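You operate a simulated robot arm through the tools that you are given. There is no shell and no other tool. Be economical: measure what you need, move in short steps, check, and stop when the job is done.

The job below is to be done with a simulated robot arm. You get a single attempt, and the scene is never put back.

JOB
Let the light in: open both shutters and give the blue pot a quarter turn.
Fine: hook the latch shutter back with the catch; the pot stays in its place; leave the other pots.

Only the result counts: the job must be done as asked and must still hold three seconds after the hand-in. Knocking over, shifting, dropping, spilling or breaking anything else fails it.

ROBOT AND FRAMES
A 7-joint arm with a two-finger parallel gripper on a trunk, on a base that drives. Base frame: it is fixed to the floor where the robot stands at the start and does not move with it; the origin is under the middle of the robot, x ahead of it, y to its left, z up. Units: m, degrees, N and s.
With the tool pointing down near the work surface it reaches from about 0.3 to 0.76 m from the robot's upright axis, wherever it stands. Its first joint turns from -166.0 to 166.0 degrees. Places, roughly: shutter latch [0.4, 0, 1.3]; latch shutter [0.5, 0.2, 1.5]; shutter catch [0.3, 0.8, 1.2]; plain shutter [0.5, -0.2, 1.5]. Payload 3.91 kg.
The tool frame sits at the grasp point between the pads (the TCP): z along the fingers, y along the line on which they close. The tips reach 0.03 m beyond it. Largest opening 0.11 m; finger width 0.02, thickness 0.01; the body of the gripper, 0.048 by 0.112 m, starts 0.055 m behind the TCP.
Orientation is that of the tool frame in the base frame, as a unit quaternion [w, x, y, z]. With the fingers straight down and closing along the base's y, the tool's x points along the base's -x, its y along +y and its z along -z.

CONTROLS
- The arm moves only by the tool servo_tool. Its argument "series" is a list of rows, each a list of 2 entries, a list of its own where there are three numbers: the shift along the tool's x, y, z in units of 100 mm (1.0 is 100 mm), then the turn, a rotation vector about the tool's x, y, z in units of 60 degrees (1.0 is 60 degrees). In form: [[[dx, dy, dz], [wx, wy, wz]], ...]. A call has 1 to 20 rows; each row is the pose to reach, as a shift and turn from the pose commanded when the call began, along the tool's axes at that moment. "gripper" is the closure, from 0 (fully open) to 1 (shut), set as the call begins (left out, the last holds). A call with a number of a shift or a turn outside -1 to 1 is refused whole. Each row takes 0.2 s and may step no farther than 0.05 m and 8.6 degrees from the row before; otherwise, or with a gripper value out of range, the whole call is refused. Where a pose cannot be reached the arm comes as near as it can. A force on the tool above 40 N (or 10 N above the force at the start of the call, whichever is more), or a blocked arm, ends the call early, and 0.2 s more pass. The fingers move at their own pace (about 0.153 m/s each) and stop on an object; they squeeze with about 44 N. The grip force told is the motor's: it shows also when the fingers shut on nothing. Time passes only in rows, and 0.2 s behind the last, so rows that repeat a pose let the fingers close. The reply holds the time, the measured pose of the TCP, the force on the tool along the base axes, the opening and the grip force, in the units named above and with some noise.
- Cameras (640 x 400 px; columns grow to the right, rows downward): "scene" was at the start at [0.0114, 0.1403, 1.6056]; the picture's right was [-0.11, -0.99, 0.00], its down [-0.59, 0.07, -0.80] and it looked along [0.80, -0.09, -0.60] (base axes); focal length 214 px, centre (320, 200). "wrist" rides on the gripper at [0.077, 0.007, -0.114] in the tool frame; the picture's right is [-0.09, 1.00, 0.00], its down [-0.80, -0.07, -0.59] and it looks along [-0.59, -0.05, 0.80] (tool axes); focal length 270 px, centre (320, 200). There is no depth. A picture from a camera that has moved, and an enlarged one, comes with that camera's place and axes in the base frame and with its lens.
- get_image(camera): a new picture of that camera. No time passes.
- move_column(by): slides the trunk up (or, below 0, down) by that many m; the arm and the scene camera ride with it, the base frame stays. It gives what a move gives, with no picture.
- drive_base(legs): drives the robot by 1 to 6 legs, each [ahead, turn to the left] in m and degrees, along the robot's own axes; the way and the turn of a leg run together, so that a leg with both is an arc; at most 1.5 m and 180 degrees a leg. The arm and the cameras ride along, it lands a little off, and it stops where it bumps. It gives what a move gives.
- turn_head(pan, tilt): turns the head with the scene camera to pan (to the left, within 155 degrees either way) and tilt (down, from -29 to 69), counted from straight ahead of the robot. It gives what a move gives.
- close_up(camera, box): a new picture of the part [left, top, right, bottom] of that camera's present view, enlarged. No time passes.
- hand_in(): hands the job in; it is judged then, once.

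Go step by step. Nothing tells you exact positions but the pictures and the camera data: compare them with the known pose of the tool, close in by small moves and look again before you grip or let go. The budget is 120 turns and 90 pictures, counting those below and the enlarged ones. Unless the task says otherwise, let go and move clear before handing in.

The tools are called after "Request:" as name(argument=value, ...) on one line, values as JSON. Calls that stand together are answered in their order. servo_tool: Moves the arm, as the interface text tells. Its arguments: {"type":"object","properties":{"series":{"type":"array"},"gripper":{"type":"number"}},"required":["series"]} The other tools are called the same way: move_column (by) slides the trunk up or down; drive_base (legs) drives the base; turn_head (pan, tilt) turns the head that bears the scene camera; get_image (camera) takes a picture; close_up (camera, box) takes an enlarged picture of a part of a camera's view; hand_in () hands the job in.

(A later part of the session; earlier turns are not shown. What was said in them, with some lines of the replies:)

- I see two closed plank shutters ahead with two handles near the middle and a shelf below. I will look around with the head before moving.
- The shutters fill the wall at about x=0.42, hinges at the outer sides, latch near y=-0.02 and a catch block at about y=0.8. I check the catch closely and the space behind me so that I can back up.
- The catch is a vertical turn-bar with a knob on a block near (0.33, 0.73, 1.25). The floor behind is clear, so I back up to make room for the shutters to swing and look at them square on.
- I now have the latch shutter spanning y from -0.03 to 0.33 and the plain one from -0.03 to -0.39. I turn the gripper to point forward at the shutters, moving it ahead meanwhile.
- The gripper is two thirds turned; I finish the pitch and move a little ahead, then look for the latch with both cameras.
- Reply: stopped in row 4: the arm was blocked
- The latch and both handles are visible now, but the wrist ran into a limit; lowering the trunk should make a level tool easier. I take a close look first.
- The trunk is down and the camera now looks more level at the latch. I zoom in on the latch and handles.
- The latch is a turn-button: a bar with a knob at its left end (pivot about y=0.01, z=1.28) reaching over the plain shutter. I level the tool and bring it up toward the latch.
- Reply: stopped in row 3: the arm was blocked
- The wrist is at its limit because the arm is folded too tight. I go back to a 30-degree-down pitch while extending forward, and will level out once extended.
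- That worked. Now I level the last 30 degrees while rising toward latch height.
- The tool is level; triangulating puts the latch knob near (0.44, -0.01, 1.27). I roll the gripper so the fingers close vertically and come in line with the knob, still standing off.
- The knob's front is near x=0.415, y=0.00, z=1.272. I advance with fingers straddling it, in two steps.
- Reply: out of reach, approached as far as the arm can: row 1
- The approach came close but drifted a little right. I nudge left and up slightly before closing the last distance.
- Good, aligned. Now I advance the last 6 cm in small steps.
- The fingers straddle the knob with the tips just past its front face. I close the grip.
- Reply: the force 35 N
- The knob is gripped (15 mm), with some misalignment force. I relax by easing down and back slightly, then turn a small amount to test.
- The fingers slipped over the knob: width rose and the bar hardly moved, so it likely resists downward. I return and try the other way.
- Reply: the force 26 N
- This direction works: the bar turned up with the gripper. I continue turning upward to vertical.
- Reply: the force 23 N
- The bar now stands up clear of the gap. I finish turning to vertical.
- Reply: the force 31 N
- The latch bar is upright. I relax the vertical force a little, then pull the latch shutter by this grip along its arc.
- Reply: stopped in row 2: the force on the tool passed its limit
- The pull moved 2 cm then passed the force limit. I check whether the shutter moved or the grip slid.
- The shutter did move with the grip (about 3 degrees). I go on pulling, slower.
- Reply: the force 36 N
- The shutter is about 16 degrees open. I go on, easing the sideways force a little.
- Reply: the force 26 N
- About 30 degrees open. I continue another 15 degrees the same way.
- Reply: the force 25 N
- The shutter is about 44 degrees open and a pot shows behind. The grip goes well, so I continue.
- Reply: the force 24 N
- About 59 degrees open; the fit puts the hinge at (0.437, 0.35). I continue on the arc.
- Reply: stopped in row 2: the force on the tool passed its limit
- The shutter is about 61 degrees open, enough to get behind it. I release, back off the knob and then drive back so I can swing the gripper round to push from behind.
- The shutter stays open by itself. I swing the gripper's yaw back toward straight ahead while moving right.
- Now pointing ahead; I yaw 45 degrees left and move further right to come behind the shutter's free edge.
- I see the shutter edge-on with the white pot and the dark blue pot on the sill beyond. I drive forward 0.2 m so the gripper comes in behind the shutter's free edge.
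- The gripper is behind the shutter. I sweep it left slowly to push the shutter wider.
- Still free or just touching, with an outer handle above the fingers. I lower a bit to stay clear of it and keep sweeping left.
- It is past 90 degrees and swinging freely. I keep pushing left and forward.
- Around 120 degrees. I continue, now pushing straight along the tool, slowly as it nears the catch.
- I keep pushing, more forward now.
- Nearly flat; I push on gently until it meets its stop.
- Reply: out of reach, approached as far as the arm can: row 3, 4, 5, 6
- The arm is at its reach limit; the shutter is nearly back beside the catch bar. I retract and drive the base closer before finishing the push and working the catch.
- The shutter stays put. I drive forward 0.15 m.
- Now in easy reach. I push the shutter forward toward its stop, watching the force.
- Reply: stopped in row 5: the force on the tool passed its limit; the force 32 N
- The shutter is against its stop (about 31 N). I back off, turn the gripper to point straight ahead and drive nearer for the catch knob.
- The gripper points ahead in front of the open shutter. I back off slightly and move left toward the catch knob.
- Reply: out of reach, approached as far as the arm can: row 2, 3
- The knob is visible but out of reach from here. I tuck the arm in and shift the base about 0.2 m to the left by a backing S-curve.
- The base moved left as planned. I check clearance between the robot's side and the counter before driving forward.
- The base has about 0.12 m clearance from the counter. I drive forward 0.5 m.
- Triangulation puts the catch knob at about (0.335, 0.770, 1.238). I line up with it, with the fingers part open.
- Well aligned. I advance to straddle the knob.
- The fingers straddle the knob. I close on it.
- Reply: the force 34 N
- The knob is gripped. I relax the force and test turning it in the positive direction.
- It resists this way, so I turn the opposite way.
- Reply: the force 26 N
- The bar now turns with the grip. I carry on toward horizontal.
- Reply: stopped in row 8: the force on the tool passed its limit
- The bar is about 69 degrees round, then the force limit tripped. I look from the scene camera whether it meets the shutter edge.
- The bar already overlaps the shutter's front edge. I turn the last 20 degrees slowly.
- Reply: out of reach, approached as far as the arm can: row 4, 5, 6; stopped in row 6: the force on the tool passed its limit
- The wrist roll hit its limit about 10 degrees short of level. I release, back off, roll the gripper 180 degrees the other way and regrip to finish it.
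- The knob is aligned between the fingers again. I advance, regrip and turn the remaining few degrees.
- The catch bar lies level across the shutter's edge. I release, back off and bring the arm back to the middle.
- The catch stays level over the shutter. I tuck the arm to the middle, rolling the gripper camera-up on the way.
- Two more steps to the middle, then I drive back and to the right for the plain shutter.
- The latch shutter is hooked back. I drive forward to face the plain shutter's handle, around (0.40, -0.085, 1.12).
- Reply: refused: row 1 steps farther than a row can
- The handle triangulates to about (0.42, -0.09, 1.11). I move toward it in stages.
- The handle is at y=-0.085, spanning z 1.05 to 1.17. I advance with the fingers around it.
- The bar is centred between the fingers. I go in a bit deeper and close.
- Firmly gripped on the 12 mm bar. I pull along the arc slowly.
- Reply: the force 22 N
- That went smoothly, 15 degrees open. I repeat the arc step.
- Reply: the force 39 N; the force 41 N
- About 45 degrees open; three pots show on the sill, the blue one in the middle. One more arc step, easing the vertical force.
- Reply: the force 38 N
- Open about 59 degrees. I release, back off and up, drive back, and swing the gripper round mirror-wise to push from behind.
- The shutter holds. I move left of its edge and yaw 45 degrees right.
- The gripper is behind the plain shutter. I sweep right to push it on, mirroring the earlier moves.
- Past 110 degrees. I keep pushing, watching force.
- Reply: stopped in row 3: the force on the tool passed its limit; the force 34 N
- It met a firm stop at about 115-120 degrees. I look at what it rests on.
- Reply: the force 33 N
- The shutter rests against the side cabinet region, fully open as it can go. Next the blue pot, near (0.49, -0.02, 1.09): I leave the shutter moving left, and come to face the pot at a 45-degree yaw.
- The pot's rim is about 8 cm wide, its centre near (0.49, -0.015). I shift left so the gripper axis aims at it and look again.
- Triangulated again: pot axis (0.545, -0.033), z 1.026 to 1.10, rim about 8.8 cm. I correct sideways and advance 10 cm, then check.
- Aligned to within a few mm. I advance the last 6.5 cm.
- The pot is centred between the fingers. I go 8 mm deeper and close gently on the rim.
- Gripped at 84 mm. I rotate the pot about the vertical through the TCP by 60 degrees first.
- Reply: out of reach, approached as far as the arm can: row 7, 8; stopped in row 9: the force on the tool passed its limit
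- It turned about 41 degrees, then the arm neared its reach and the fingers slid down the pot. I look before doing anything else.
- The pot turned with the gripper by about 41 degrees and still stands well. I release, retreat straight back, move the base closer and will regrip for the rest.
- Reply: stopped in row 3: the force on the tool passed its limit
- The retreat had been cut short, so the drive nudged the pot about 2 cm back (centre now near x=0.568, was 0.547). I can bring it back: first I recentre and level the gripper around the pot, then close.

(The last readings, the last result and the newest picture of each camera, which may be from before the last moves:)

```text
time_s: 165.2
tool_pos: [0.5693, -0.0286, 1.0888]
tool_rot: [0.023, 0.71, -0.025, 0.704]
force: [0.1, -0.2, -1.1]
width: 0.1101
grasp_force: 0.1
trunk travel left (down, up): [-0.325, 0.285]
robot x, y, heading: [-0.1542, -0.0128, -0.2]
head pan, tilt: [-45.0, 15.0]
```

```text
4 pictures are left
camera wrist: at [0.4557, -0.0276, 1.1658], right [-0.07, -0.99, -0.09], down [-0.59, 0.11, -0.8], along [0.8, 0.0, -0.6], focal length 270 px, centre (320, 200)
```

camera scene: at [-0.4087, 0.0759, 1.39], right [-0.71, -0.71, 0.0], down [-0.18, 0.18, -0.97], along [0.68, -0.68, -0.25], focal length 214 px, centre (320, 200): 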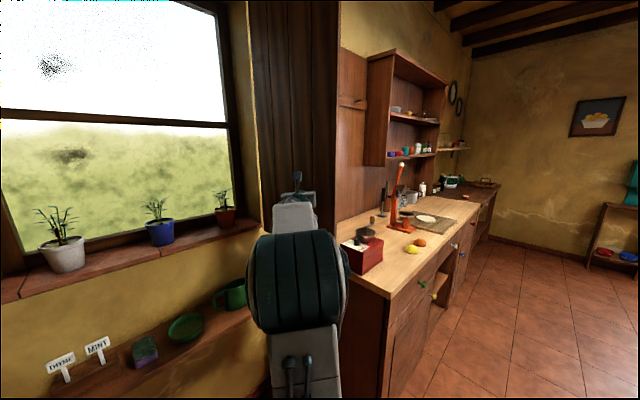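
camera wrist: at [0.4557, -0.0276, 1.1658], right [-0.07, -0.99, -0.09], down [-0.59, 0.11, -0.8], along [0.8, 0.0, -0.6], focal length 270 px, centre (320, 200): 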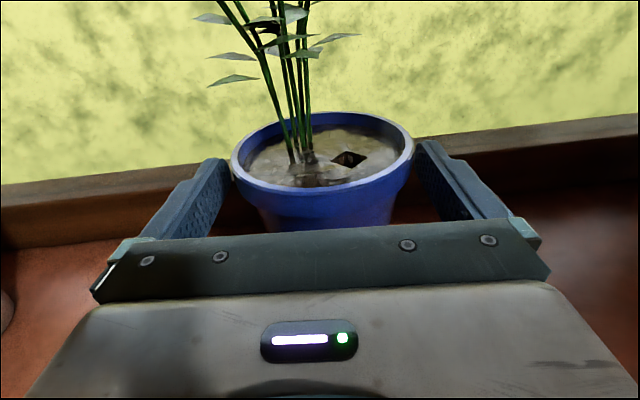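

The pot's centre is now about (0.576, -0.031) against the original (0.547, -0.0285). I centre on it, close, and draw it straight back 2.9 cm.

Request:
servo_tool(series=[[[0, 0.02, 0.07], [0, 0, 0]], [[0, 0.02, 0.07], [0, 0, 0]]])

Request:
servo_tool(series=[[[0, 0, 0], [0, 0, 0]], [[0, 0, 0], [0, 0, 0]], [[0, 0, 0], [0, 0, 0]], [[0, 0, -0.06], [0, 0, 0]], [[0, 0, -0.12], [0, 0, 0]], [[0, 0, -0.18], [0, 0, 0]], [[0, 0, -0.24], [0, 0, 0]], [[0, 0, -0.29], [0, 0, 0]]], gripper=1)

```text
time_s: 165.8
tool_pos: [0.5754, -0.0327, 1.09]
tool_rot: [0.023, 0.709, -0.025, 0.704]
force: [0.4, 0.2, 0.2]
width: 0.1101
grasp_force: 0.1
trunk travel left (down, up): [-0.325, 0.285]
robot x, y, heading: [-0.1517, -0.0091, -0.3]
head pan, tilt: [-45.0, 15.0]
```

```text
time_s: 167.6
tool_pos: [0.5469, -0.029, 1.0894]
tool_rot: [0.024, 0.709, -0.025, 0.704]
force: [0.9, -1.3, 0.1]
width: 0.0857
grasp_force: 43.7
trunk travel left (down, up): [-0.325, 0.285]
robot x, y, heading: [-0.1506, -0.015, -0.1]
head pan, tilt: [-45.0, 15.0]
```

The pot is back at its place. Now I turn it the remaining 46 degrees about its axis.

Request:
servo_tool(series=[[[0, 0, 0], [0.096, 0, 0]], [[0, 0, 0], [0.192, 0, 0]], [[0, 0, 0], [0.288, 0, 0]], [[0, 0, 0], [0.384, 0, 0]], [[0, 0, 0], [0.48, 0, 0]], [[0, 0, 0], [0.576, 0, 0]], [[0, 0, 0], [0.672, 0, 0]], [[0, 0, 0], [0.767, 0, 0]], [[0, 0, 0], [0.767, 0, 0]]])

Request:
get_image(camera="wrist")

```text
time_s: 169.6
tool_pos: [0.5477, -0.029, 1.0882]
tool_rot: [-0.256, 0.662, 0.253, 0.658]
force: [-0.2, -0.6, -5.0]
width: 0.0822
grasp_force: 44.4
trunk travel left (down, up): [-0.325, 0.285]
robot x, y, heading: [-0.1497, -0.0134, -0.0]
head pan, tilt: [-45.0, 15.0]
```

```text
3 pictures are left
camera wrist: at [0.4681, -0.1106, 1.1656], right [0.67, -0.74, -0.09], down [-0.49, -0.34, -0.8], along [0.56, 0.58, -0.6], focal length 270 px, centre (320, 200)
```

wrist: 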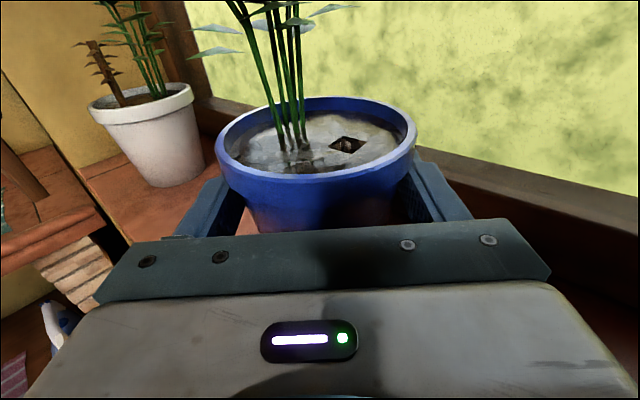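

The pot has turned about 90 degrees in all and sits at (0.548, -0.029), but seems raised a few mm in the grip. I lower it gently until it bears on the sill.

Request:
servo_tool(series=[[[-0.02, 0, 0], [0, 0, 0]], [[-0.04, 0, 0], [0, 0, 0]]])

Request:
servo_tool(series=[[[-0.015, 0, 0], [0, 0, 0]], [[-0.03, 0, 0], [0, 0, 0]]])

```text
time_s: 170.2
tool_pos: [0.5475, -0.0293, 1.0851]
tool_rot: [-0.255, 0.662, 0.253, 0.658]
force: [0.2, 0.4, -4.8]
width: 0.082
grasp_force: 44.3
trunk travel left (down, up): [-0.325, 0.285]
robot x, y, heading: [-0.1515, -0.014, 0.0]
head pan, tilt: [-45.0, 15.0]
```

```text
time_s: 170.8
tool_pos: [0.546, -0.0291, 1.0813]
tool_rot: [-0.255, 0.662, 0.252, 0.658]
force: [-0.2, 0.0, -5.6]
width: 0.0824
grasp_force: 44.0
trunk travel left (down, up): [-0.325, 0.285]
robot x, y, heading: [-0.1518, -0.014, 0.2]
head pan, tilt: [-45.0, 15.0]
```

It still carries the pot's weight (about -5 N), so it is in the air; I keep lowering.

Request:
servo_tool(series=[[[-0.015, 0, 0], [0, 0, 0]], [[-0.03, 0, 0], [0, 0, 0]]])

Request:
servo_tool(series=[[[-0.015, 0, 0], [0, 0, 0]], [[-0.03, 0, 0], [0, 0, 0]]])

```text
time_s: 171.3
tool_pos: [0.546, -0.0286, 1.0782]
tool_rot: [-0.254, 0.662, 0.252, 0.658]
force: [0.2, -0.3, -3.0]
width: 0.0822
grasp_force: 43.6
trunk travel left (down, up): [-0.325, 0.285]
robot x, y, heading: [-0.148, -0.0132, -0.3]
head pan, tilt: [-45.0, 15.0]
```

```text
time_s: 171.9
tool_pos: [0.5442, -0.0282, 1.0767]
tool_rot: [-0.255, 0.661, 0.252, 0.659]
force: [2.6, 1.3, 14.4]
width: 0.0821
grasp_force: 44.1
trunk travel left (down, up): [-0.325, 0.285]
robot x, y, heading: [-0.152, -0.0144, -0.1]
head pan, tilt: [-45.0, 15.0]
```

The pot now bears on the sill. I open the fingers and back straight off in small steps.

Request:
servo_tool(series=[[[0.02, 0, 0], [0, 0, 0]], [[0.02, 0, 0], [0, 0, 0]], [[0.02, 0, 0], [0, 0, 0]], [[0.02, 0, 0], [0, 0, 0]]], gripper=0)

Request:
servo_tool(series=[[[0, 0, -0.12], [0, 0, 0]], [[0, 0, -0.3], [0, 0, 0]], [[0, 0, -0.6], [0, 0, 0]], [[0, 0, -0.95], [0, 0, 0]]])

Request:
get_image(camera="wrist")

```text
time_s: 172.9
tool_pos: [0.5467, -0.0305, 1.0781]
tool_rot: [-0.254, 0.662, 0.251, 0.658]
force: [0.4, 0.2, -0.3]
width: 0.11
grasp_force: 0.0
trunk travel left (down, up): [-0.325, 0.285]
robot x, y, heading: [-0.1503, -0.0115, 0.3]
head pan, tilt: [-45.0, 15.0]
```

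```text
time_s: 173.9
tool_pos: [0.4732, -0.0942, 1.0777]
tool_rot: [-0.255, 0.661, 0.253, 0.659]
force: [0.2, 0.3, -0.4]
width: 0.1101
grasp_force: 0.1
trunk travel left (down, up): [-0.325, 0.285]
robot x, y, heading: [-0.1487, -0.0143, -0.1]
head pan, tilt: [-45.0, 15.0]
```

```text
2 pictures are left
camera wrist: at [0.3949, -0.1762, 1.154], right [0.67, -0.74, -0.09], down [-0.49, -0.34, -0.8], along [0.56, 0.58, -0.59], focal length 270 px, centre (320, 200)
```

wrist: 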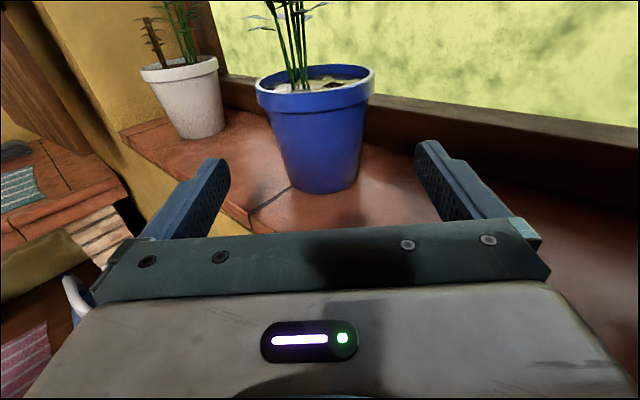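

The pot stands upright at about (0.550, -0.025), within a few mm of its start. I move clear, back away and take a final look.

Request:
servo_tool(series=[[[0.2, 0, -0.4], [0, 0, 0]], [[0.4, 0, -0.7], [0, 0, 0]]])

Request:
drive_base(legs=[[-0.4, 0]])

Request:
turn_head(pan=0, tilt=20)

Request:
get_image(camera="scene")

```text
time_s: 174.6
tool_pos: [0.4262, -0.1428, 1.1196]
tool_rot: [-0.255, 0.663, 0.251, 0.658]
force: [-0.1, -0.4, 0.3]
width: 0.11
grasp_force: 0.1
trunk travel left (down, up): [-0.325, 0.285]
robot x, y, heading: [-0.149, -0.0124, -0.2]
head pan, tilt: [-45.0, 15.0]
```

```text
time_s: 177.0
tool_pos: [0.0348, -0.1427, 1.1184]
tool_rot: [-0.254, 0.662, 0.252, 0.658]
force: [-0.5, 0.3, -0.4]
width: 0.1101
grasp_force: 0.0
trunk travel left (down, up): [-0.325, 0.285]
robot x, y, heading: [-0.5436, -0.0127, 0.0]
head pan, tilt: [-45.0, 15.0]
```

```text
time_s: 178.1
tool_pos: [0.0345, -0.1423, 1.1196]
tool_rot: [-0.255, 0.662, 0.252, 0.658]
force: [-0.8, -0.5, 0.4]
width: 0.1101
grasp_force: 0.0
trunk travel left (down, up): [-0.325, 0.285]
robot x, y, heading: [-0.5407, -0.0114, -0.4]
head pan, tilt: [0.0, 20.0]
```

```text
1 pictures are left
camera scene: at [-0.5242, 0.1374, 1.3822], right [0.0, -1.0, 0.0], down [-0.34, 0.0, -0.94], along [0.94, 0.0, -0.34], focal length 214 px, centre (320, 200)
```

scene: 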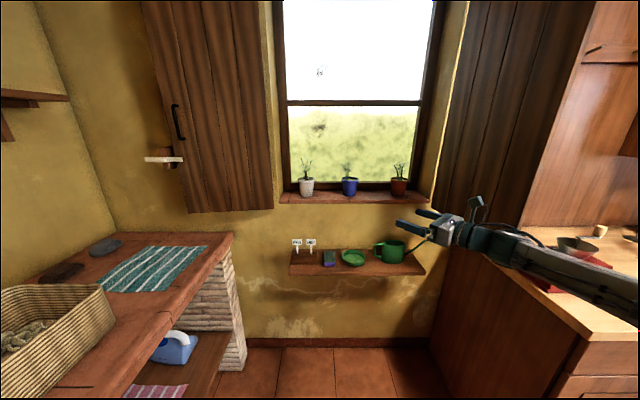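

Both shutters stand open, the catch bar lies across the latch shutter, and the blue pot is back in its place after its quarter turn. The other pots and the shelf items look untouched and the arm is clear, so I hand in.

Request:
hand_in()

```text
The job is handed in.
```

I handed the job in with both shutters open, the latch shutter hooked back with the catch, and the blue pot turned about a quarter turn. No result came back.

- **Blue pot:** I nudged it about 3 cm while regripping and drew it back. It now stands within about 5 mm of where it began. The turn measures 88 to 93 degrees.
- **Plain shutter:** it met a firm stop at about 115 to 120 degrees and would not go further.
- **Everything else:** the other pots and nearby items looked undisturbed in the last picture.
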